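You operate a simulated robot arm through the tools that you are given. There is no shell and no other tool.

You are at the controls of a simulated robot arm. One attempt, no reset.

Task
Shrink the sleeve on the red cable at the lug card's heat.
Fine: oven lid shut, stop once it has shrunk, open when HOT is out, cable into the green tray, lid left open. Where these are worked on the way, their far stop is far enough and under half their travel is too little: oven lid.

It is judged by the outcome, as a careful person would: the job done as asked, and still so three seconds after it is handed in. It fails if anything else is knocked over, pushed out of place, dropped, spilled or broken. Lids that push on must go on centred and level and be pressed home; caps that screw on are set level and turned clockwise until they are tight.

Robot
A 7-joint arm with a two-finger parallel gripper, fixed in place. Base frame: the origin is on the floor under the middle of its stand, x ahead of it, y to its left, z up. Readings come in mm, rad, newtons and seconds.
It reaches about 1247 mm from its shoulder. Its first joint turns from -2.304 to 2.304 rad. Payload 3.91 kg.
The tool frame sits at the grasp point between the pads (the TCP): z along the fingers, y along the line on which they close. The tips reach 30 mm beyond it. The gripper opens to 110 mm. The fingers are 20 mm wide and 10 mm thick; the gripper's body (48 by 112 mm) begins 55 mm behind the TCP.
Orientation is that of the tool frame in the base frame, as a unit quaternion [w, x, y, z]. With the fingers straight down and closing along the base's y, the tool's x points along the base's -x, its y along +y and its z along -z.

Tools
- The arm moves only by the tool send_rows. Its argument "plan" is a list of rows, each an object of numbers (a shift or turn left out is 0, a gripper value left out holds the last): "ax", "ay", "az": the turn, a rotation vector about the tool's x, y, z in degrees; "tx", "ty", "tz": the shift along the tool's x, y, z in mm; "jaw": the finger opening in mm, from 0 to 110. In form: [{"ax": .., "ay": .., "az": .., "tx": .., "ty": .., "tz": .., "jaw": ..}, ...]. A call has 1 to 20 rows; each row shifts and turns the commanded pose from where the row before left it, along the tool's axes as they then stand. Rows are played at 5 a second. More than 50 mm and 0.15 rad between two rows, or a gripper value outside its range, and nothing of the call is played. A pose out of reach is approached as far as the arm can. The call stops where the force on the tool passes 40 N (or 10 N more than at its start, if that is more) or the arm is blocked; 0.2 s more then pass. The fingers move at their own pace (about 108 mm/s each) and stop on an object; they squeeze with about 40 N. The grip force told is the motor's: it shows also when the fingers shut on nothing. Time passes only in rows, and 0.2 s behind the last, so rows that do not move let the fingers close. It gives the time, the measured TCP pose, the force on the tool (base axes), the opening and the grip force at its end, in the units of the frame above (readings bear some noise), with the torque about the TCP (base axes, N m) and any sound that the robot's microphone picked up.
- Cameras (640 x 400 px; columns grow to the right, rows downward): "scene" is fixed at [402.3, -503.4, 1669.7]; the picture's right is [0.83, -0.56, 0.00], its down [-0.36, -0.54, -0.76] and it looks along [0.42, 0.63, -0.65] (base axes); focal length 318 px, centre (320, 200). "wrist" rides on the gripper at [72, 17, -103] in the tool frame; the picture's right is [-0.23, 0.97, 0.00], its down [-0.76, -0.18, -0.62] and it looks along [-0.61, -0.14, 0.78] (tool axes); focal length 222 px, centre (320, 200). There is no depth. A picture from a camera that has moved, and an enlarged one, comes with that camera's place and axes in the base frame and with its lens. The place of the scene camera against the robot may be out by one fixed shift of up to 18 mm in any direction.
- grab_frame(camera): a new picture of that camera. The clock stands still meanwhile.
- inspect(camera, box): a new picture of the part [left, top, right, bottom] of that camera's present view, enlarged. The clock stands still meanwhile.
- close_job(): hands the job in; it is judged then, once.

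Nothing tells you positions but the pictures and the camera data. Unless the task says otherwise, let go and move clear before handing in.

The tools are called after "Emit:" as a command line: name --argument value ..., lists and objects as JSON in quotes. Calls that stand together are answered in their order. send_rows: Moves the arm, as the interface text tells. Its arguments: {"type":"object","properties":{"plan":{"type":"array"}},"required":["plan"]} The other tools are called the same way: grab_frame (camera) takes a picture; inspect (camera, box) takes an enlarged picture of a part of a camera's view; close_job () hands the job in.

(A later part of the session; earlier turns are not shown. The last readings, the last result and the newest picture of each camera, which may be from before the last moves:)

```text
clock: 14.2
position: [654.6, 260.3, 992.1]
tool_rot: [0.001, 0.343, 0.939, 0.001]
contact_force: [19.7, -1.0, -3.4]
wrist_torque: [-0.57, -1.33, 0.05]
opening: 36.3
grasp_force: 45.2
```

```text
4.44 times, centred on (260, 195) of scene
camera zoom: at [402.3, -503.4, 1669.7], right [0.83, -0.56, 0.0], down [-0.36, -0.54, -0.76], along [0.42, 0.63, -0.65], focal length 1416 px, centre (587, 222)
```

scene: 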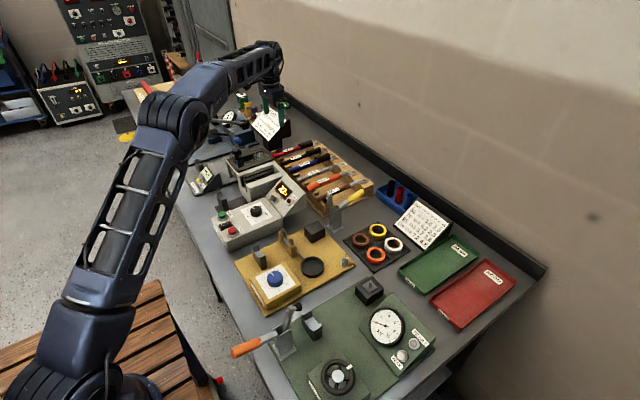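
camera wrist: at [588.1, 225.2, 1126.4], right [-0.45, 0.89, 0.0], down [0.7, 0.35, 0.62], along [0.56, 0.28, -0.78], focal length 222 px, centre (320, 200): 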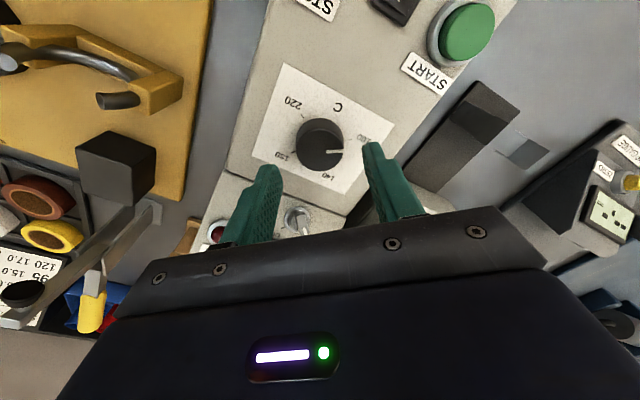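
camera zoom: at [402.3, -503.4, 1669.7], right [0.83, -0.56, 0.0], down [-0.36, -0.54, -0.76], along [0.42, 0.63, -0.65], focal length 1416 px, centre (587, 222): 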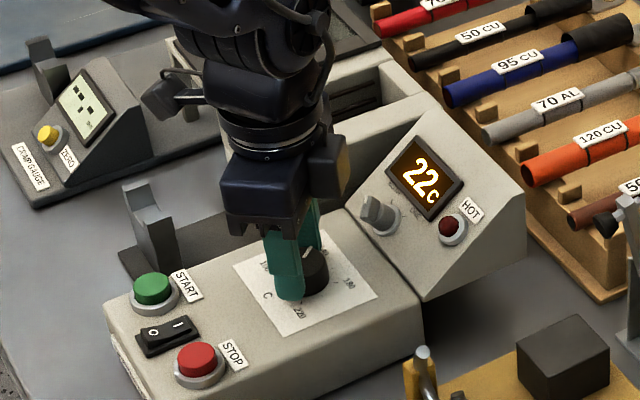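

The dial turned with the gripper (opening 36 mm). I release, turn back, and look again before the second half.

Emit:
send_rows --plan '[{"jaw": 56}, {"jaw": 56}, {"az": -8}, {"az": -8}, {"az": -8}, {"az": -8}, {"az": -8}, {"az": -8}, {"az": -8}, {"az": -8}, {"az": -8}, {"az": -8}]'

Emit:
inspect --camera "wrist" --box '[230, 90, 410, 234]'

```text
clock: 16.8
position: [652.5, 261.1, 992.1]
tool_rot: [0.0, -0.342, 0.94, 0.0]
contact_force: [-0.4, 0.5, -0.2]
wrist_torque: [-0.01, 0.0, 0.01]
opening: 56.0
grasp_force: 0.1
```

```text
2.78 times, centred on (320, 162) of wrist
camera zoom: at [586.5, 226.0, 1096.0], right [-0.45, 0.89, 0.0], down [0.7, 0.35, 0.62], along [0.56, 0.28, -0.78], focal length 617 px, centre (320, 306)
```

zoom: 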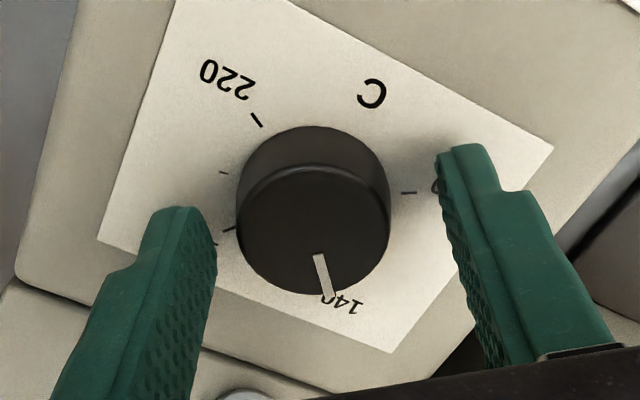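

The pointer is now at 140 as expected, and the knob lies ~3 mm toward the −y finger. I shift by that amount, regrip, and turn the remaining 80°.

Emit:
send_rows --plan '[{"ty": -2.8}, {"jaw": 30}, {"jaw": 30}, {"jaw": 30}, {"az": 8}, {"az": 8}, {"az": 8}, {"az": 8}, {"az": 8}, {"az": 8}, {"az": 8}, {"az": 8}, {"az": 8}, {"az": 8}]'

Emit:
send_rows --plan '[{"jaw": 56}, {"jaw": 56}, {"tz": -30}, {"tz": -30}, {"az": -8}, {"az": -8}, {"az": -8}, {"az": -8}, {"az": -8}]'

Emit:
inspect --camera "wrist" --box '[260, 80, 390, 200]'

Emit:
inspect --camera "scene" --box '[215, 180, 285, 240]'

```text
clock: 19.8
position: [655.3, 259.0, 993.0]
tool_rot: [0.0, 0.343, 0.939, 0.0]
contact_force: [20.3, 30.4, 7.4]
wrist_torque: [0.17, -1.67, -0.07]
opening: 36.4
grasp_force: 44.8
```

```text
clock: 21.8
position: [654.5, 257.6, 1051.9]
tool_rot: [-0.001, 0.0, 1.0, 0.0]
contact_force: [0.8, 0.5, -0.3]
wrist_torque: [0.02, 0.01, -0.02]
opening: 56.0
grasp_force: 0.0
```

```text
3.33 times, centred on (325, 140) of wrist
camera zoom: at [581.5, 273.8, 1155.8], right [0.22, 0.97, 0.0], down [0.76, -0.18, 0.62], along [0.61, -0.14, -0.78], focal length 740 px, centre (303, 400)
```

zoom: 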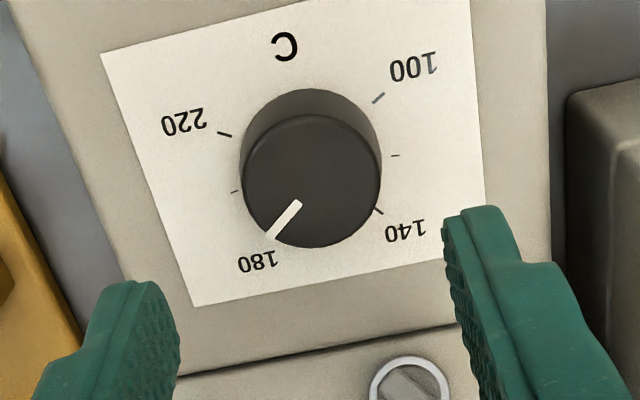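

```text
6.67 times, centred on (250, 210) of scene
camera zoom: at [402.3, -503.4, 1669.7], right [0.83, -0.56, 0.0], down [-0.36, -0.54, -0.76], along [0.42, 0.63, -0.65], focal length 2123 px, centre (787, 133)
```

zoom: 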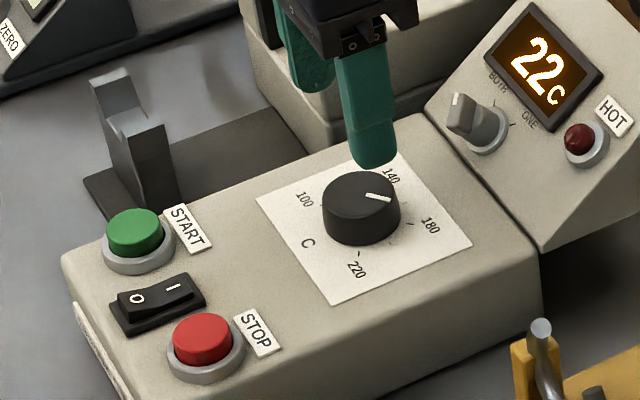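

The dial looks to be at about 180, but I want to verify the angle more exactly with a higher zoom.

Emit:
inspect --camera "scene" --box '[240, 193, 272, 221]'

Emit:
inspect --camera "wrist" --box '[290, 95, 350, 165]'

```text
14.29 times, centred on (256, 207) of scene
camera zoom: at [402.3, -503.4, 1669.7], right [0.83, -0.56, 0.0], down [-0.36, -0.54, -0.76], along [0.42, 0.63, -0.65], focal length 4550 px, centre (1234, 100)
```

zoom: 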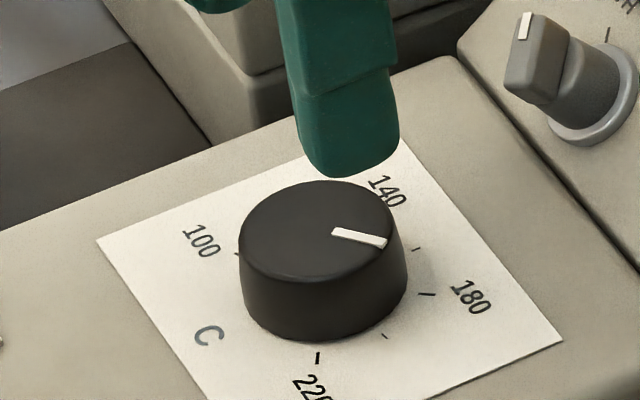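

```text
5.71 times, centred on (320, 130) of wrist
camera zoom: at [581.5, 273.8, 1155.8], right [0.22, 0.97, 0.0], down [0.76, -0.18, 0.62], along [0.61, -0.14, -0.78], focal length 1269 px, centre (320, 600)
```

zoom: 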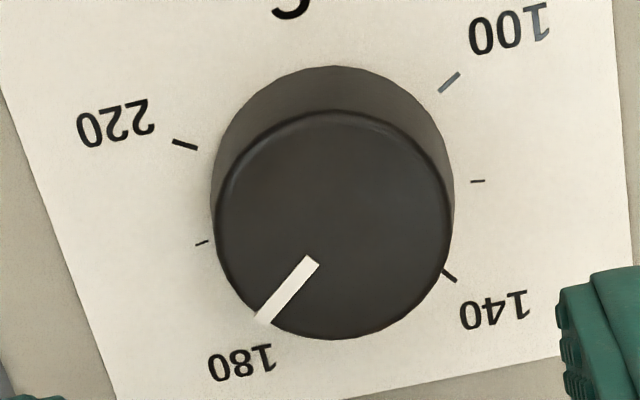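

By comparing the ticks, the pointer reads about 184, roughly 8° too far clockwise. I regrip and turn it back by 8°.

Emit:
send_rows --plan '[{"tx": -0.5, "ty": 1.5, "tz": 20}, {"tz": 21}, {"tz": 21}, {"jaw": 30}, {"jaw": 30}, {"jaw": 30}, {"az": -4}, {"az": -4}, {"az": 0}]'

Emit:
send_rows --plan '[{"jaw": 56}, {"jaw": 56}, {"tz": -31}, {"tz": -31}, {"az": 8}]'

Emit:
inspect --camera "wrist" --box '[290, 95, 350, 165]'

Emit:
inspect --camera "scene" --box '[240, 193, 272, 221]'

```text
clock: 23.8
position: [655.0, 260.1, 989.2]
tool_rot: [-0.001, -0.07, 0.998, 0.001]
contact_force: [17.2, 11.3, -9.4]
wrist_torque: [0.56, -0.4, -0.05]
opening: 37.0
grasp_force: 45.2
```

```text
clock: 25.0
position: [657.4, 260.2, 1052.5]
tool_rot: [0.0, 0.0, 1.0, 0.0]
contact_force: [0.6, -0.9, -0.9]
wrist_torque: [0.0, -0.01, 0.02]
opening: 55.9
grasp_force: 0.1
```

```text
5.71 times, centred on (320, 130) of wrist
camera zoom: at [584.0, 275.0, 1155.6], right [0.23, 0.97, 0.0], down [0.76, -0.18, 0.62], along [0.61, -0.14, -0.78], focal length 1269 px, centre (320, 600)
```

zoom: 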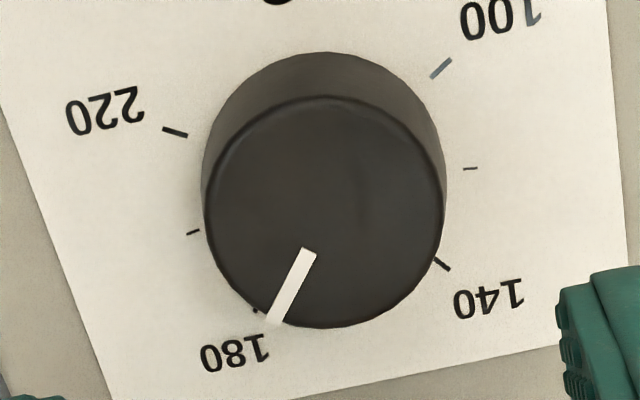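

```text
14.29 times, centred on (256, 207) of scene
camera zoom: at [402.3, -503.4, 1669.7], right [0.83, -0.56, 0.0], down [-0.36, -0.54, -0.76], along [0.42, 0.63, -0.65], focal length 4550 px, centre (1234, 100)
```

zoom: 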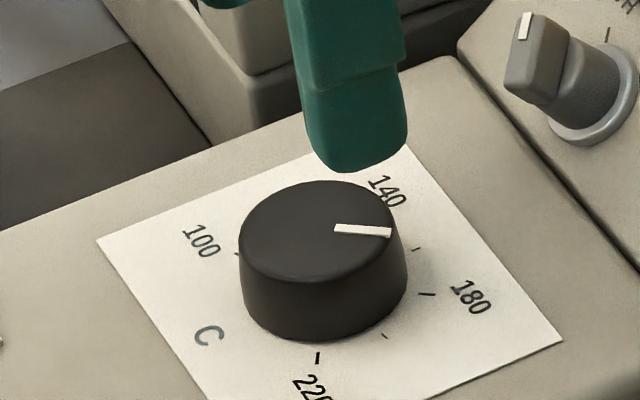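

The dial now reads 180 within about half a degree. Next I move above the red cable's label section at (928, 525.5) on the rack.

Emit:
send_rows --plan '[{"tz": -45, "jaw": 60}, {"tz": -20}, {"tx": -34, "ty": 33}, {"tx": -34, "ty": 33}, {"tx": -34, "ty": 33}, {"tx": -34, "ty": 33}, {"tx": -34, "ty": 33}, {"tx": -34, "ty": 33}, {"tx": -34, "ty": 33}, {"tx": -33, "ty": 33.5}]'

Emit:
grab_frame --camera "wrist"

Emit:
inspect --camera "scene" --box '[240, 90, 340, 190]'

```text
clock: 27.2
position: [922.4, 524.7, 1117.5]
tool_rot: [0.0, 0.0, 1.0, 0.0]
contact_force: [-0.3, -1.6, 2.4]
wrist_torque: [0.04, -0.01, 0.0]
opening: 59.9
grasp_force: 0.1
```

```text
taken
camera wrist: at [849.7, 541.4, 1221.3], right [0.23, 0.97, 0.0], down [0.76, -0.18, 0.62], along [0.61, -0.14, -0.78], focal length 222 px, centre (320, 200)
```

wrist: 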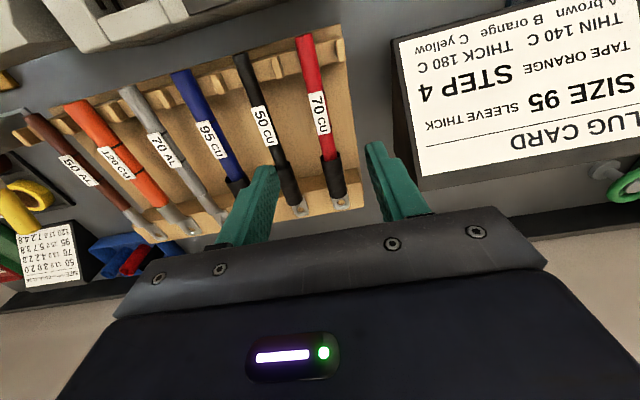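

```text
4.00 times, centred on (290, 140) of scene
camera zoom: at [402.3, -503.4, 1669.7], right [0.83, -0.56, 0.0], down [-0.36, -0.54, -0.76], along [0.42, 0.63, -0.65], focal length 1274 px, centre (440, 440)
```

zoom: 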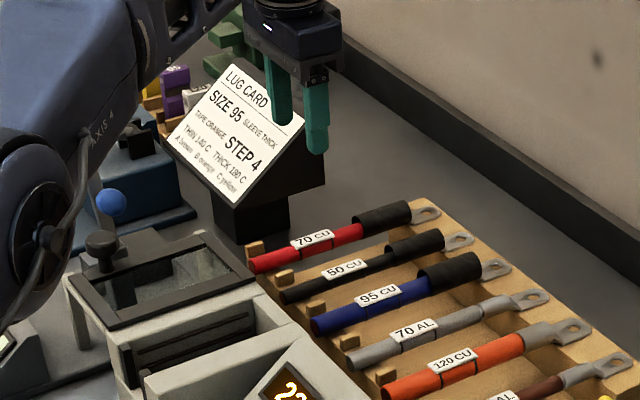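

I see the whole red cable with label, sleeve and lug. I'll zoom to align, after letting the arm settle.

Emit:
send_rows --plan '[{"jaw": 60}, {"jaw": 60}]'

Emit:
inspect --camera "wrist" --box '[250, 20, 400, 220]'

Emit:
inspect --camera "wrist" --box '[270, 100, 380, 220]'

```text
clock: 27.8
position: [924.0, 525.8, 1114.6]
tool_rot: [0.0, 0.0, 1.0, 0.0]
contact_force: [0.5, -0.5, 0.0]
wrist_torque: [0.0, 0.02, -0.03]
opening: 59.9
grasp_force: 0.0
```

```text
2.00 times, centred on (325, 120) of wrist
camera zoom: at [850.2, 541.7, 1219.7], right [0.23, 0.97, 0.0], down [0.76, -0.18, 0.62], along [0.61, -0.14, -0.78], focal length 444 px, centre (310, 360)
```

zoom: 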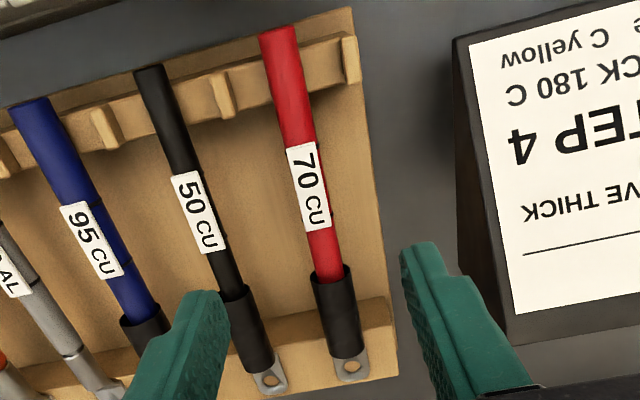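

```text
3.33 times, centred on (325, 160) of wrist
camera zoom: at [850.2, 541.7, 1219.7], right [0.23, 0.97, 0.0], down [0.76, -0.18, 0.62], along [0.61, -0.14, -0.78], focal length 740 px, centre (303, 333)
```

zoom: 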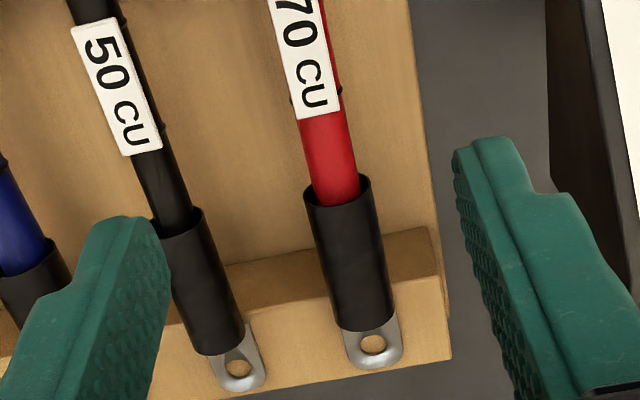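

The label centre is 5 mm further out in x than the TCP, and y matches. I shift, lower to TCP z≈977 and grip the red cable at its label section.

Emit:
send_rows --plan '[{"tx": -5, "ty": 0.5, "jaw": 50}, {"tz": 40}, {"tz": 40}, {"tz": 30}, {"tz": 15}, {"tz": 12}]'

Emit:
grab_frame --camera "wrist"

Emit:
inspect --camera "scene" --box '[260, 115, 340, 185]'

```text
clock: 29.2
position: [931.4, 526.3, 977.3]
tool_rot: [0.001, 0.001, 1.0, 0.0]
contact_force: [-0.4, 0.7, -0.1]
wrist_torque: [0.02, 0.01, 0.0]
opening: 50.2
grasp_force: 0.0
```

```text
taken
camera wrist: at [858.5, 542.0, 1082.3], right [0.23, 0.97, 0.0], down [0.76, -0.18, 0.62], along [0.61, -0.14, -0.78], focal length 222 px, centre (320, 200)
```

wrist: 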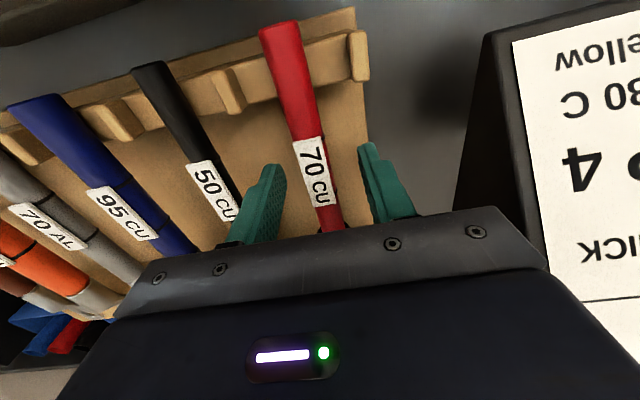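

```text
5.71 times, centred on (300, 150) of scene
camera zoom: at [402.3, -503.4, 1669.7], right [0.83, -0.56, 0.0], down [-0.36, -0.54, -0.76], along [0.42, 0.63, -0.65], focal length 1820 px, centre (434, 486)
```

zoom: 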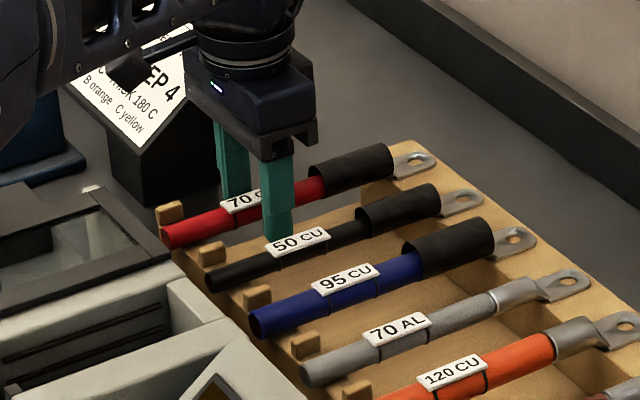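

The fingers straddle the red cable cleanly. I close on it.

Emit:
send_rows --plan '[{"jaw": 10}, {"jaw": 10}, {"jaw": 10}, {"jaw": 10}]'

Emit:
inspect --camera "scene" --box '[260, 115, 340, 185]'

```text
clock: 30.2
position: [931.3, 527.0, 978.1]
tool_rot: [-0.001, 0.0, 1.0, 0.0]
contact_force: [0.2, 0.6, 0.1]
wrist_torque: [-0.01, 0.05, 0.01]
opening: 16.6
grasp_force: 40.0
```

```text
5.71 times, centred on (300, 150) of scene
camera zoom: at [402.3, -503.4, 1669.7], right [0.83, -0.56, 0.0], down [-0.36, -0.54, -0.76], along [0.42, 0.63, -0.65], focal length 1820 px, centre (434, 486)
```

zoom: 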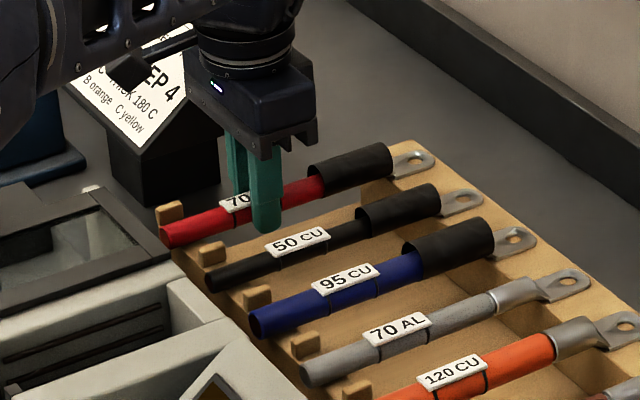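

The gripper holds at 16.6 mm with 40 N. I lift slowly and check for slip or tilt.

Emit:
send_rows --plan '[{"tz": -10}, {"tz": -15}, {"tz": -20}, {"tz": -20}]'

Emit:
inspect --camera "scene" --box '[260, 105, 340, 175]'

Emit:
grab_frame --camera "wrist"

```text
clock: 31.2
position: [932.9, 526.0, 1043.9]
tool_rot: [0.0, 0.0, 1.0, 0.0]
contact_force: [-0.6, 0.1, -0.3]
wrist_torque: [-0.01, 0.03, 0.01]
opening: 9.9
grasp_force: 0.0
```

```text
5.71 times, centred on (300, 140) of scene
camera zoom: at [402.3, -503.4, 1669.7], right [0.83, -0.56, 0.0], down [-0.36, -0.54, -0.76], along [0.42, 0.63, -0.65], focal length 1820 px, centre (434, 543)
```

zoom: 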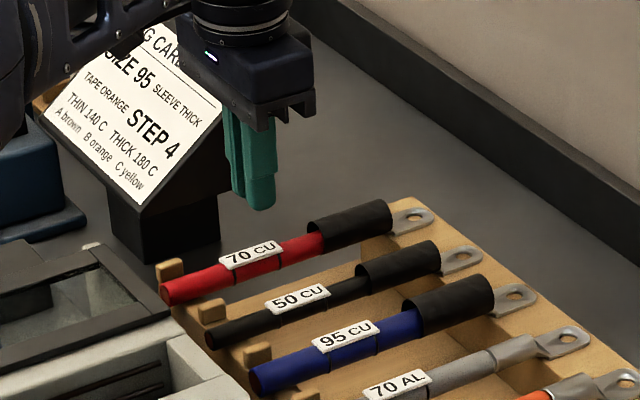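

```text
taken
camera wrist: at [859.9, 541.5, 1147.6], right [0.23, 0.97, 0.0], down [0.76, -0.18, 0.62], along [0.61, -0.14, -0.78], focal length 222 px, centre (320, 200)
```

wrist: 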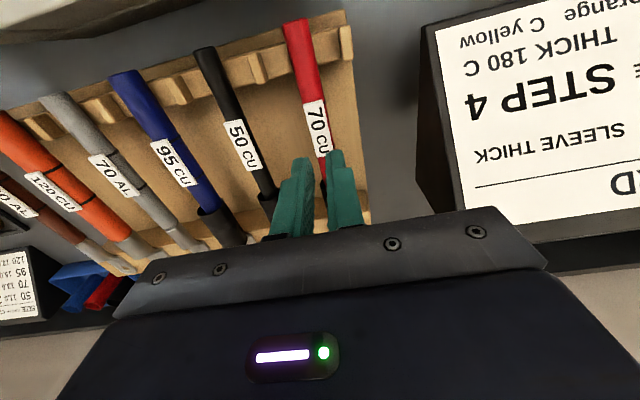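

The cable slipped out of the fingertips and stayed on the rack, so the grip was too shallow. I'll re-measure its height.

Emit:
inspect --camera "wrist" --box '[260, 0, 370, 120]'

Emit:
inspect --camera "wrist" --box '[270, 90, 370, 220]'

Emit:
inspect --camera "scene" --box '[278, 140, 320, 170]'

```text
3.33 times, centred on (315, 60) of wrist
camera zoom: at [859.9, 541.5, 1147.6], right [0.23, 0.97, 0.0], down [0.76, -0.18, 0.62], along [0.61, -0.14, -0.78], focal length 740 px, centre (337, 667)
```

zoom: 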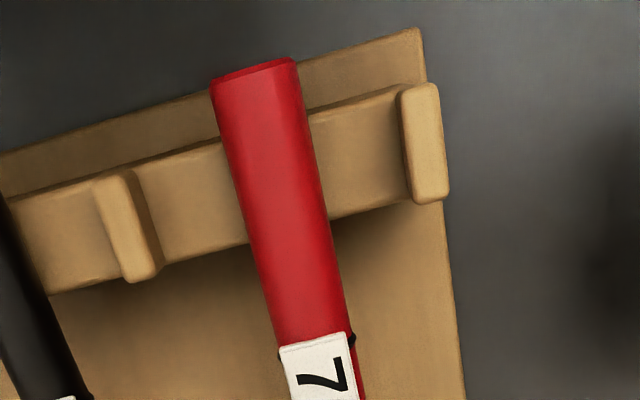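

```text
3.08 times, centred on (320, 155) of wrist
camera zoom: at [859.9, 541.5, 1147.6], right [0.23, 0.97, 0.0], down [0.76, -0.18, 0.62], along [0.61, -0.14, -0.78], focal length 684 px, centre (320, 338)
```

zoom: 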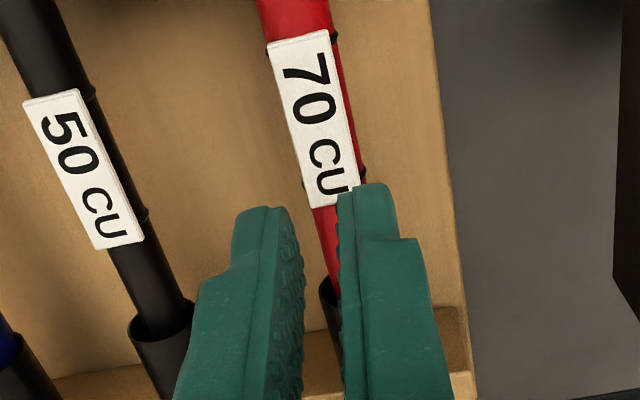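

```text
13.33 times, centred on (299, 155) of scene
camera zoom: at [402.3, -503.4, 1669.7], right [0.83, -0.56, 0.0], down [-0.36, -0.54, -0.76], along [0.42, 0.63, -0.65], focal length 4247 px, centre (600, 800)
```

zoom: 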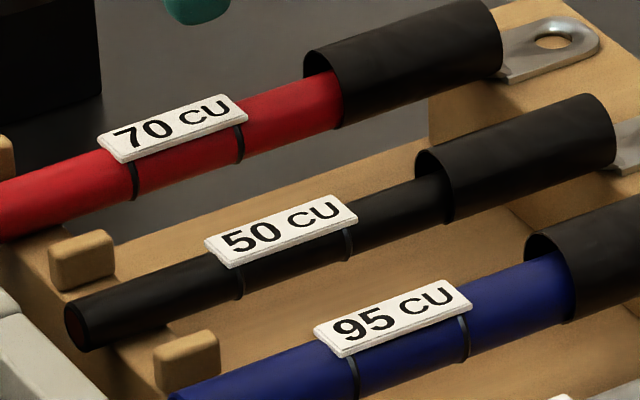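

Alignment was right (the 16.6 mm opening matches the cable's diameter), so I'll regrip ~10 mm deeper and lift very slowly to see what happens.

Emit:
send_rows --plan '[{"ty": -1, "jaw": 50}, {"jaw": 50}, {"tz": 30}, {"tz": 30}, {"tz": 8}, {"tz": 6}]'

Emit:
send_rows --plan '[{"jaw": 5}, {"jaw": 5}, {"jaw": 5}, {"jaw": 5}]'

Emit:
inspect --camera "scene" --box '[270, 120, 330, 170]'

```text
clock: 32.6
position: [931.5, 524.6, 972.5]
tool_rot: [0.0, 0.001, 1.0, 0.0]
contact_force: [0.1, 0.2, -0.6]
wrist_torque: [0.02, 0.0, 0.01]
opening: 49.9
grasp_force: 0.1
```

```text
clock: 33.6
position: [932.2, 525.2, 972.0]
tool_rot: [0.0, 0.0, 1.0, 0.0]
contact_force: [-0.7, 0.0, 0.2]
wrist_torque: [0.03, -0.08, 0.04]
opening: 16.3
grasp_force: 40.3
```

```text
8.00 times, centred on (300, 145) of scene
camera zoom: at [402.3, -503.4, 1669.7], right [0.83, -0.56, 0.0], down [-0.36, -0.54, -0.76], along [0.42, 0.63, -0.65], focal length 2548 px, centre (480, 640)
```

zoom: 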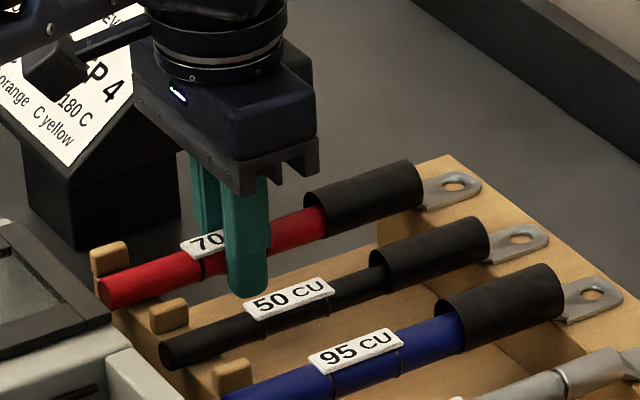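

The fingers now reach well below the cable. I lift slowly in small steps.

Emit:
send_rows --plan '[{"tz": -2}, {"tz": -2}, {"tz": -2}, {"tz": -3}, {"tz": -3}]'

Emit:
inspect --camera "scene" --box '[270, 120, 330, 170]'

```text
clock: 34.8
position: [930.5, 524.1, 982.6]
tool_rot: [0.0, 0.001, 1.0, -0.001]
contact_force: [-1.0, -0.5, -1.4]
wrist_torque: [0.02, 0.0, 0.02]
opening: 16.3
grasp_force: 40.2
```

```text
8.00 times, centred on (300, 145) of scene
camera zoom: at [402.3, -503.4, 1669.7], right [0.83, -0.56, 0.0], down [-0.36, -0.54, -0.76], along [0.42, 0.63, -0.65], focal length 2548 px, centre (480, 640)
```

zoom: 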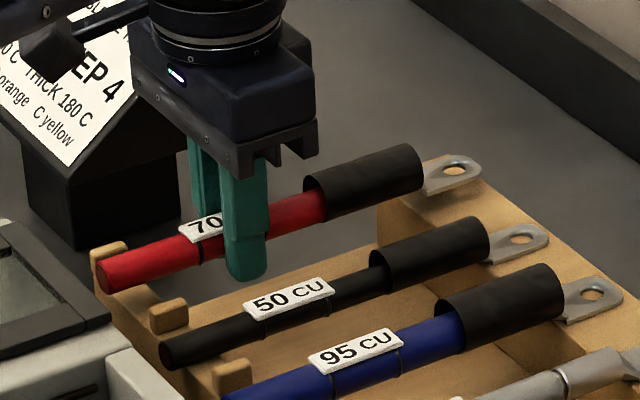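

The cable is rising level with the gripper now. I continue lifting gently.

Emit:
send_rows --plan '[{"tz": -4}, {"tz": -5}, {"tz": -6}, {"tz": -7}, {"tz": -8}, {"tz": -8}, {"tz": -8}, {"tz": -8}]'

Emit:
inspect --camera "scene" --box '[270, 110, 340, 170]'

Emit:
grab_frame --camera "wrist"

```text
clock: 36.6
position: [932.2, 524.5, 1036.1]
tool_rot: [0.001, 0.0, 1.0, 0.0]
contact_force: [0.6, -0.6, -1.3]
wrist_torque: [0.01, 0.07, 0.0]
opening: 16.2
grasp_force: 39.8
```

```text
6.67 times, centred on (305, 140) of scene
camera zoom: at [402.3, -503.4, 1669.7], right [0.83, -0.56, 0.0], down [-0.36, -0.54, -0.76], along [0.42, 0.63, -0.65], focal length 2123 px, centre (420, 600)
```

zoom: 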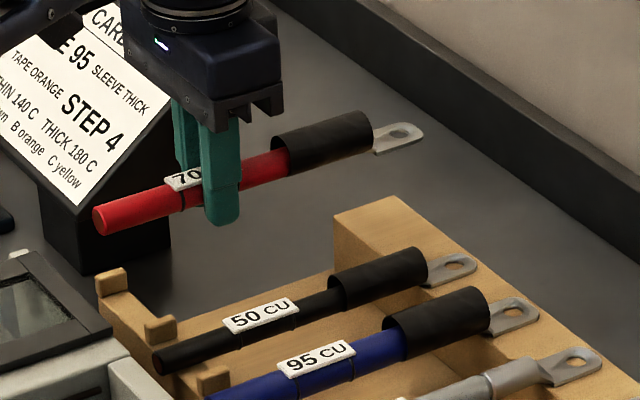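

```text
taken
camera wrist: at [859.6, 540.2, 1140.5], right [0.23, 0.97, 0.0], down [0.76, -0.18, 0.62], along [0.61, -0.14, -0.78], focal length 222 px, centre (320, 200)
```

wrist: 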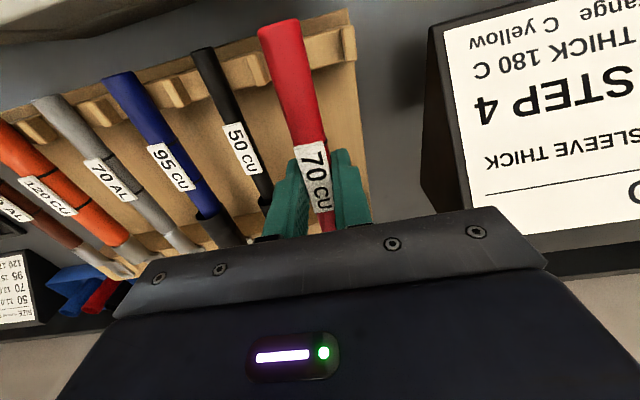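

The red cable is held level, its tail ≈75 mm behind the TCP. I carry it up and across toward the oven, aiming the TCP above (647, 400).

Emit:
send_rows --plan '[{"tz": -8}, {"tz": -12}, {"tz": -12}, {"tz": -8}, {"tx": 10, "ty": -4.4}, {"tx": 20, "ty": -8.7}, {"tx": 22, "ty": -9.6}, {"tx": 22, "ty": -9.6}, {"tx": 22, "ty": -9.6}, {"tx": 22, "ty": -9.6}, {"tx": 22, "ty": -9.6}, {"tx": 22, "ty": -9.6}, {"tx": 22, "ty": -9.6}, {"tx": 22, "ty": -9.6}, {"tx": 22, "ty": -9.6}, {"tx": 22, "ty": -9.6}, {"tx": 20, "ty": -8.7}, {"tx": 10, "ty": -4.4}]'

Emit:
grab_frame --camera "wrist"

Emit:
inspect --camera "scene" --box '[210, 120, 310, 220]'

```text
clock: 40.4
position: [650.7, 401.3, 1076.7]
tool_rot: [0.0, 0.0, 1.0, 0.0]
contact_force: [0.4, 0.0, -1.4]
wrist_torque: [0.0, 0.01, 0.01]
opening: 16.3
grasp_force: 39.6
```

```text
taken
camera wrist: at [578.8, 415.9, 1180.4], right [0.23, 0.97, 0.0], down [0.76, -0.18, 0.62], along [0.61, -0.14, -0.78], focal length 222 px, centre (320, 200)
```

wrist: 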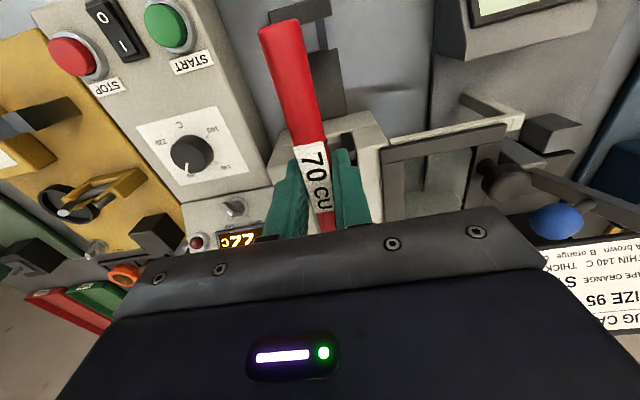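

```text
4.00 times, centred on (260, 170) of scene
camera zoom: at [402.3, -503.4, 1669.7], right [0.83, -0.56, 0.0], down [-0.36, -0.54, -0.76], along [0.42, 0.63, -0.65], focal length 1274 px, centre (560, 320)
```

zoom: 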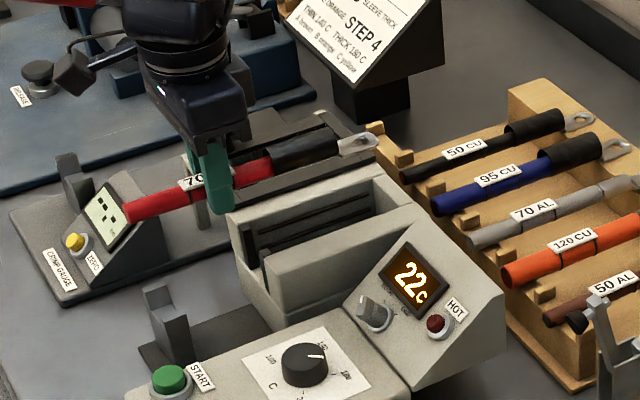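

The cable is above the oven, level and held. I trim the position (x −4, y −1.5), lower to just above the walls, and check alignment.

Emit:
send_rows --plan '[{"tx": 4, "ty": -1.5}, {"tz": 12}, {"tz": 14}, {"tz": 14}]'

Emit:
inspect --camera "wrist" --box '[220, 0, 420, 230]'

Emit:
inspect --camera "scene" --box '[225, 140, 295, 210]'

```text
clock: 41.4
position: [648.3, 399.0, 1035.6]
tool_rot: [0.0, 0.0, 1.0, 0.0]
contact_force: [-0.1, 0.3, -1.4]
wrist_torque: [-0.02, 0.0, 0.01]
opening: 16.7
grasp_force: 39.6
```

```text
1.74 times, centred on (320, 115) of wrist
camera zoom: at [575.3, 414.7, 1139.9], right [0.23, 0.97, 0.0], down [0.76, -0.18, 0.62], along [0.61, -0.14, -0.78], focal length 386 px, centre (320, 348)
```

zoom: 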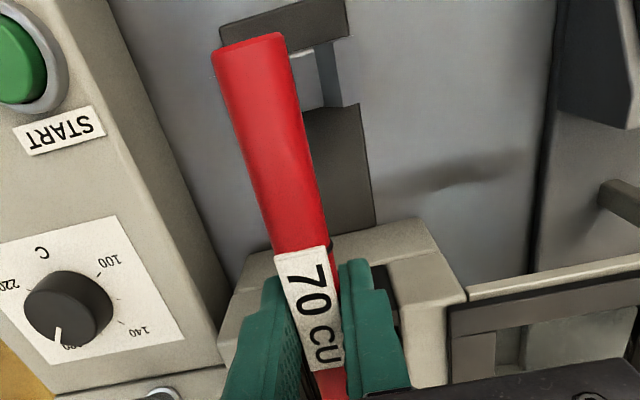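

```text
5.71 times, centred on (260, 175) of scene
camera zoom: at [402.3, -503.4, 1669.7], right [0.83, -0.56, 0.0], down [-0.36, -0.54, -0.76], along [0.42, 0.63, -0.65], focal length 1820 px, centre (663, 343)
```

zoom: 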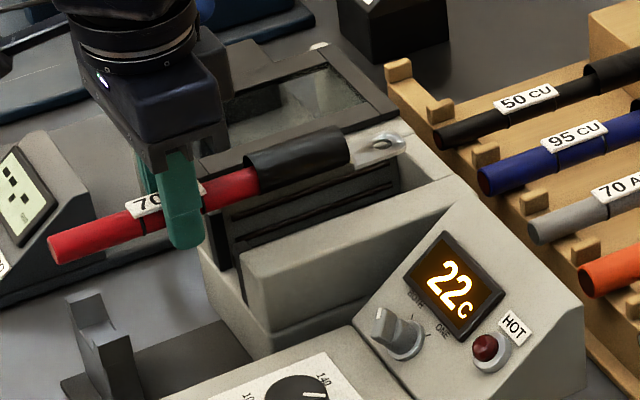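

Tail is at (572, 399.7), well lined up with the cradle at (587, 399.6). I lower most of the way into the chamber and check.

Emit:
send_rows --plan '[{"tz": 10}, {"tz": 12}, {"tz": 12}, {"tz": 10}, {"tz": 6}]'

Emit:
inspect --camera "scene" --box '[225, 145, 295, 215]'

Emit:
inspect --camera "wrist" --box '[220, 0, 420, 230]'

```text
clock: 42.6
position: [647.2, 401.7, 985.8]
tool_rot: [0.0, 0.0, 1.0, 0.0]
contact_force: [-0.1, -1.0, -2.5]
wrist_torque: [0.02, 0.02, 0.02]
opening: 16.4
grasp_force: 39.8
```

```text
5.71 times, centred on (260, 180) of scene
camera zoom: at [402.3, -503.4, 1669.7], right [0.83, -0.56, 0.0], down [-0.36, -0.54, -0.76], along [0.42, 0.63, -0.65], focal length 1820 px, centre (663, 314)
```

zoom: 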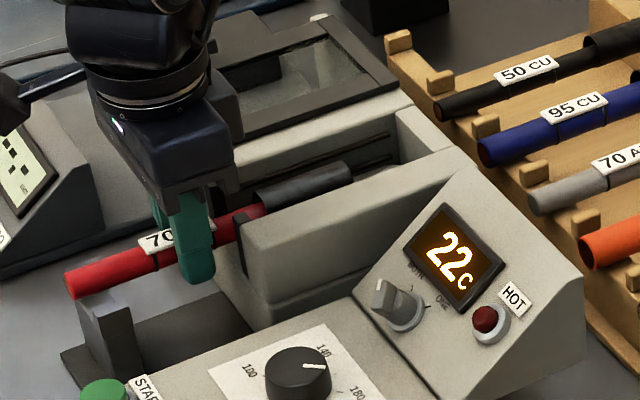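

```text
1.74 times, centred on (320, 115) of wrist
camera zoom: at [574.3, 416.5, 1089.6], right [0.23, 0.97, 0.0], down [0.76, -0.18, 0.62], along [0.61, -0.14, -0.78], focal length 386 px, centre (320, 348)
```

zoom: 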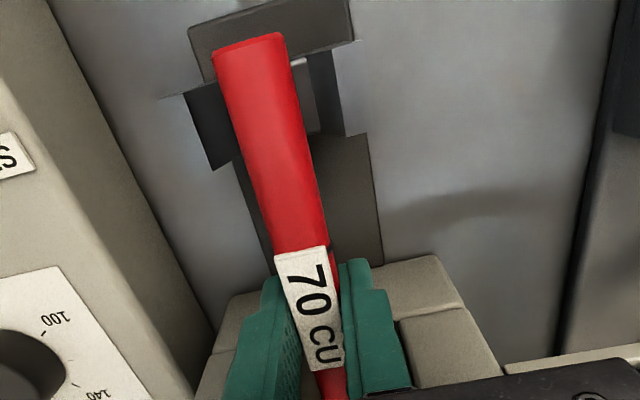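

It's entering cleanly between the cradle arms and chamber walls. I lower the last ~12 mm in small steps, watching the force.

Emit:
send_rows --plan '[{"tz": 3}, {"tz": 3}, {"tz": 3}]'

Emit:
inspect --camera "scene" --box '[225, 145, 295, 215]'

```text
clock: 43.4
position: [648.1, 399.9, 976.5]
tool_rot: [0.0, 0.001, 1.0, 0.0]
contact_force: [0.5, 0.5, -1.6]
wrist_torque: [0.02, 0.05, -0.01]
opening: 16.4
grasp_force: 40.0
```

```text
5.71 times, centred on (260, 180) of scene
camera zoom: at [402.3, -503.4, 1669.7], right [0.83, -0.56, 0.0], down [-0.36, -0.54, -0.76], along [0.42, 0.63, -0.65], focal length 1820 px, centre (663, 314)
```

zoom: 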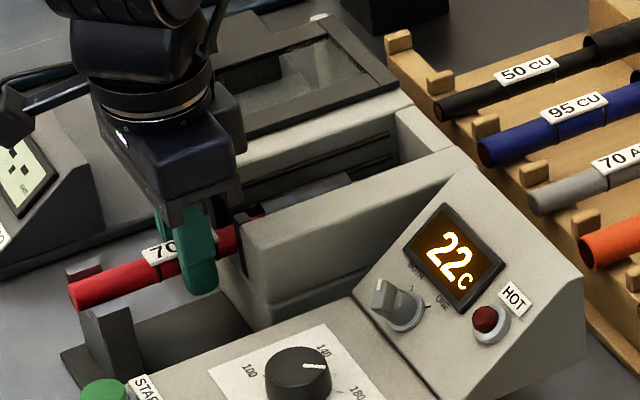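

Emit:
send_rows --plan '[{"tz": 2}, {"tz": 2}]'

Emit:
inspect --camera "scene" --box '[225, 160, 275, 215]'

```text
clock: 44.0
position: [646.4, 399.1, 974.0]
tool_rot: [0.0, 0.0, 1.0, 0.0]
contact_force: [0.7, 0.4, -1.5]
wrist_torque: [-0.01, 0.01, -0.01]
opening: 16.4
grasp_force: 40.4
```

```text
7.27 times, centred on (250, 188) of scene
camera zoom: at [402.3, -503.4, 1669.7], right [0.83, -0.56, 0.0], down [-0.36, -0.54, -0.76], along [0.42, 0.63, -0.65], focal length 2316 px, centre (829, 291)
```

zoom: 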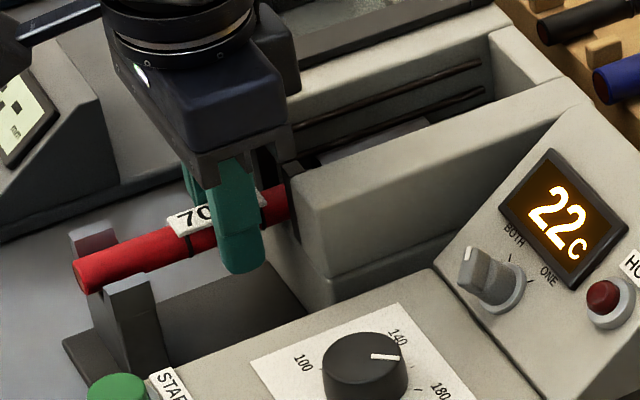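

No contact yet (the weight is still carried). I go on down in 1.5 mm steps.

Emit:
send_rows --plan '[{"tz": 1.5}, {"tz": 1.5}]'

Emit:
send_rows --plan '[{"tz": 1.5}, {"tz": 1.5}]'

Emit:
inspect --camera "scene" --box '[225, 160, 275, 215]'

```text
clock: 44.6
position: [647.9, 399.7, 973.1]
tool_rot: [0.001, 0.0, 1.0, 0.0]
contact_force: [-0.2, -4.6, 13.2]
wrist_torque: [-0.05, 0.21, 0.03]
opening: 16.6
grasp_force: 39.9
```

```text
clock: 45.2
position: [648.4, 400.5, 968.4]
tool_rot: [0.001, 0.0, 1.0, 0.0]
contact_force: [-1.7, -11.1, 38.5]
wrist_torque: [-0.17, 0.02, -0.05]
opening: 16.6
grasp_force: 40.0
```

```text
7.27 times, centred on (250, 188) of scene
camera zoom: at [402.3, -503.4, 1669.7], right [0.83, -0.56, 0.0], down [-0.36, -0.54, -0.76], along [0.42, 0.63, -0.65], focal length 2316 px, centre (829, 291)
```

zoom: 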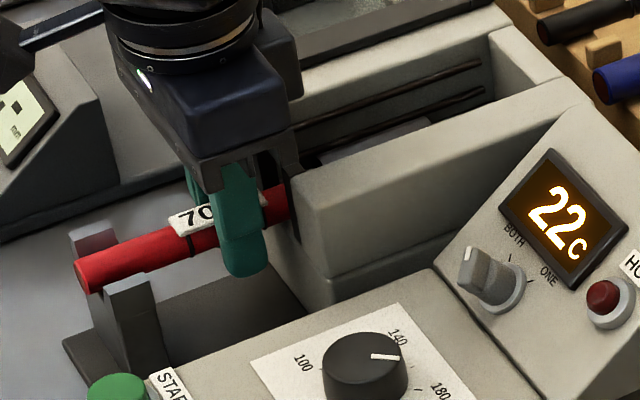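

Contact was made at TCP z≈972; I back off 3 mm to relieve the pressure, then open the fingers and check.

Emit:
send_rows --plan '[{"tz": -3}, {"tz": 0}]'

Emit:
send_rows --plan '[{"jaw": 24}, {"jaw": 32}, {"jaw": 44}, {"jaw": 44}]'

Emit:
inspect --camera "scene" --box '[225, 145, 295, 215]'

Emit:
inspect --camera "wrist" --box '[220, 0, 420, 230]'

```text
clock: 45.8
position: [647.0, 400.7, 969.1]
tool_rot: [-0.001, -0.001, 1.0, -0.001]
contact_force: [2.3, -0.5, 4.5]
wrist_torque: [0.03, -0.77, -0.02]
opening: 16.5
grasp_force: 40.3
```

```text
clock: 46.8
position: [648.5, 400.1, 969.9]
tool_rot: [0.0, 0.0, 1.0, 0.0]
contact_force: [0.5, -0.2, 0.2]
wrist_torque: [0.0, 0.03, 0.0]
opening: 43.9
grasp_force: 0.0
```

```text
5.71 times, centred on (260, 180) of scene
camera zoom: at [402.3, -503.4, 1669.7], right [0.83, -0.56, 0.0], down [-0.36, -0.54, -0.76], along [0.42, 0.63, -0.65], focal length 1820 px, centre (663, 314)
```

zoom: 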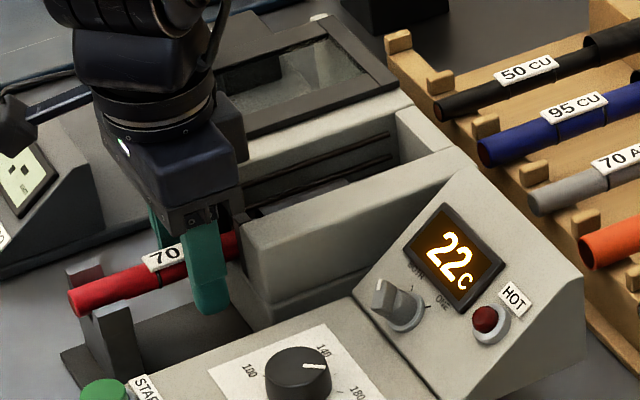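

```text
1.74 times, centred on (320, 115) of wrist
camera zoom: at [574.9, 416.4, 1074.2], right [0.23, 0.97, 0.0], down [0.76, -0.18, 0.62], along [0.61, -0.14, -0.78], focal length 386 px, centre (320, 348)
```

zoom: 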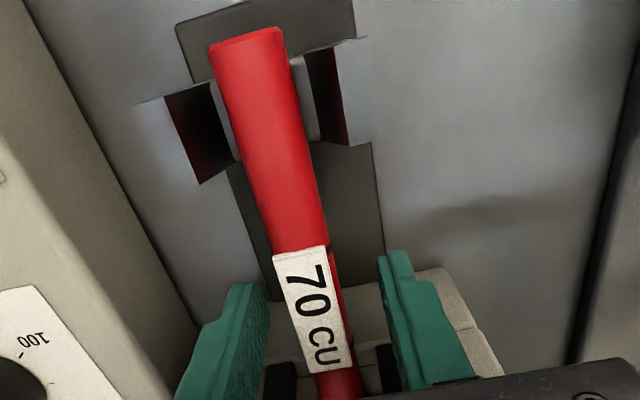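

The cable rests in the cradle. I raise the gripper and look into the chamber from above.

Emit:
send_rows --plan '[{"tz": -20}, {"tz": -40}, {"tz": -45}, {"tz": -45}, {"tz": -45, "tx": -10}, {"tx": -30, "ty": 5, "jaw": 100}, {"tx": -30, "ty": 5}]'

Emit:
grab_frame --camera "wrist"

Emit:
inspect --camera "wrist" --box '[230, 0, 440, 180]'

Emit:
inspect --camera "scene" --box '[225, 145, 295, 215]'

```text
clock: 48.4
position: [717.8, 408.9, 1167.4]
tool_rot: [0.0, 0.001, 1.0, 0.0]
contact_force: [-1.5, 1.0, 0.5]
wrist_torque: [0.01, -0.05, -0.02]
opening: 100.2
grasp_force: 0.0
```

```text
taken
camera wrist: at [644.7, 425.3, 1272.4], right [0.23, 0.97, 0.0], down [0.76, -0.18, 0.62], along [0.61, -0.14, -0.78], focal length 222 px, centre (320, 200)
```

wrist: 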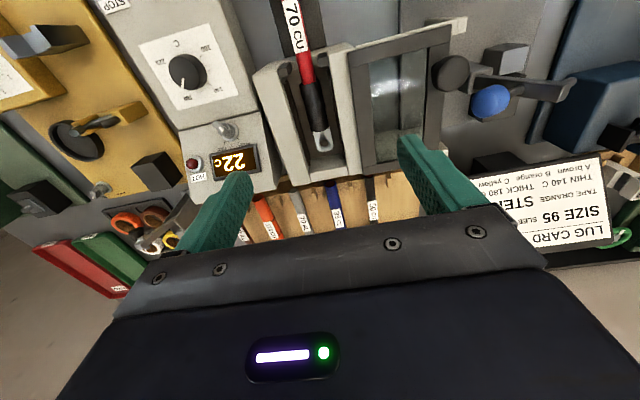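

```text
2.22 times, centred on (335, 90) of wrist
camera zoom: at [644.7, 425.3, 1272.4], right [0.23, 0.97, 0.0], down [0.76, -0.18, 0.62], along [0.61, -0.14, -0.78], focal length 494 px, centre (287, 444)
```

zoom: 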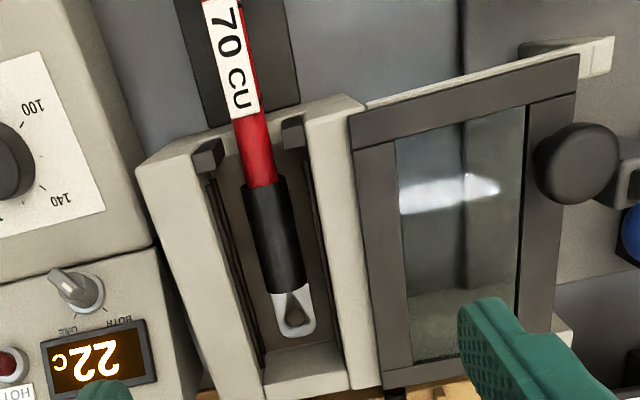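

```text
5.71 times, centred on (260, 180) of scene
camera zoom: at [402.3, -503.4, 1669.7], right [0.83, -0.56, 0.0], down [-0.36, -0.54, -0.76], along [0.42, 0.63, -0.65], focal length 1820 px, centre (663, 314)
```

zoom: 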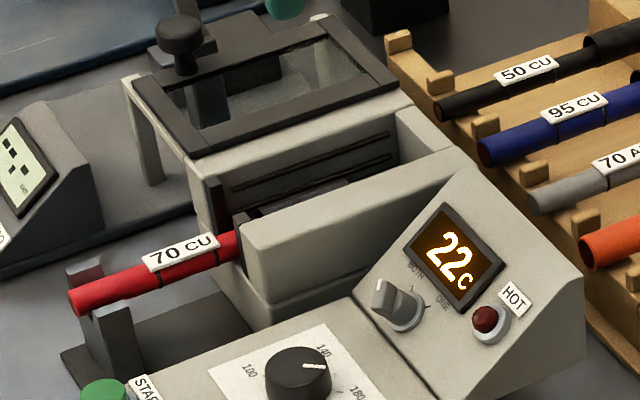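

The sleeve lies fully inside the chamber, clear of the back wall. A blue ball lever (≈(732, 556, 1063)) overhangs close to the lid knob, so I need an exact view of both before pushing the lid.

Emit:
send_rows --plan '[{"tx": 9, "ty": 37, "jaw": 110}, {"tx": 8, "ty": 37}, {"tx": 8, "ty": 37}, {"tz": 28}, {"tz": 29}]'

Emit:
grab_frame --camera "wrist"

Emit:
inspect --camera "wrist" --box '[310, 110, 440, 220]'

Emit:
inspect --camera "scene" --box '[220, 110, 300, 180]'

```text
clock: 49.6
position: [690.4, 520.7, 1108.6]
tool_rot: [0.0, 0.0, 1.0, -0.001]
contact_force: [-0.5, 0.0, 0.3]
wrist_torque: [0.01, -0.03, 0.01]
opening: 109.8
grasp_force: 0.0
```

```text
taken
camera wrist: at [617.5, 537.1, 1213.3], right [0.23, 0.97, 0.0], down [0.76, -0.18, 0.62], along [0.61, -0.14, -0.78], focal length 222 px, centre (320, 200)
```

wrist: 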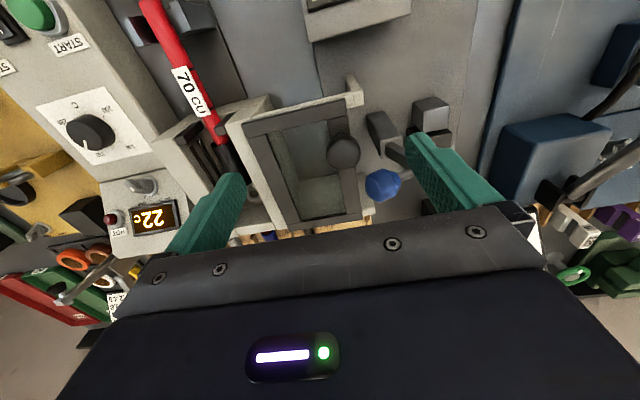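

```text
3.64 times, centred on (375, 165) of wrist
camera zoom: at [617.5, 537.1, 1213.3], right [0.23, 0.97, 0.0], down [0.76, -0.18, 0.62], along [0.61, -0.14, -0.78], focal length 808 px, centre (120, 327)
```

zoom: 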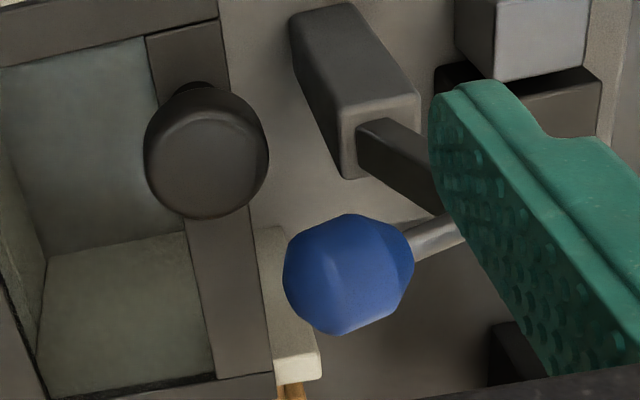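

```text
5.71 times, centred on (260, 145) of scene
camera zoom: at [402.3, -503.4, 1669.7], right [0.83, -0.56, 0.0], down [-0.36, -0.54, -0.76], along [0.42, 0.63, -0.65], focal length 1820 px, centre (663, 514)
```

zoom: 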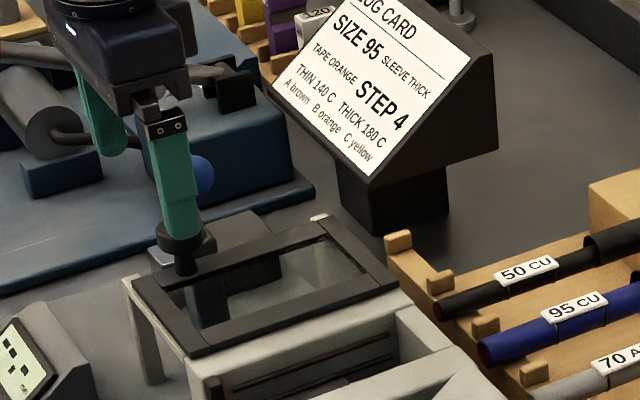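

Triangulated: knob centre (709, 537.4), top z≈1036.5, radius ≈14; ball at (736, 564, 1057), radius ≈14. I'll come down with closed fingers at x≈703, on the +y side of the knob, clear of the ball, then push the lid toward −y.

Emit:
send_rows --plan '[{"jaw": 0}, {"jaw": 0}, {"jaw": 0}, {"tx": -12, "ty": 23}, {"ty": 24}, {"ty": 0}]'

Emit:
inspect --camera "wrist" --box '[250, 100, 410, 220]'

Emit:
inspect --camera "scene" --box '[220, 110, 300, 180]'

```text
clock: 51.0
position: [702.9, 568.6, 1109.8]
tool_rot: [0.0, -0.001, 1.0, 0.0]
contact_force: [-0.3, -0.3, -0.6]
wrist_torque: [0.01, 0.01, 0.01]
opening: 0.0
grasp_force: 37.3
```

```text
3.33 times, centred on (330, 160) of wrist
camera zoom: at [630.2, 584.3, 1213.7], right [0.23, 0.97, 0.0], down [0.76, -0.18, 0.62], along [0.61, -0.14, -0.78], focal length 740 px, centre (287, 333)
```

zoom: 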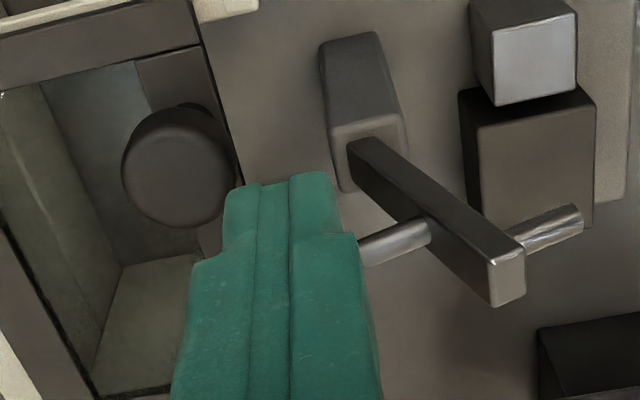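

```text
5.71 times, centred on (260, 145) of scene
camera zoom: at [402.3, -503.4, 1669.7], right [0.83, -0.56, 0.0], down [-0.36, -0.54, -0.76], along [0.42, 0.63, -0.65], focal length 1820 px, centre (663, 514)
```

zoom: 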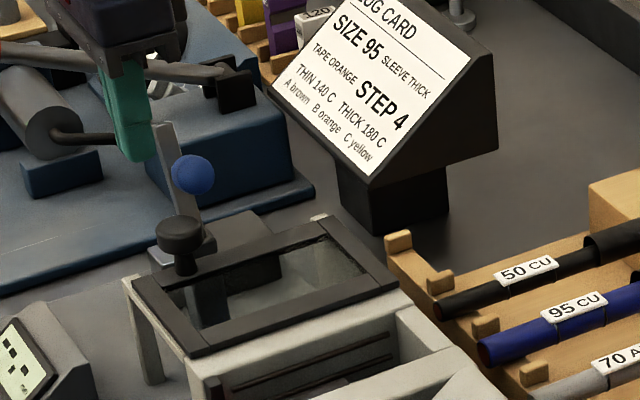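

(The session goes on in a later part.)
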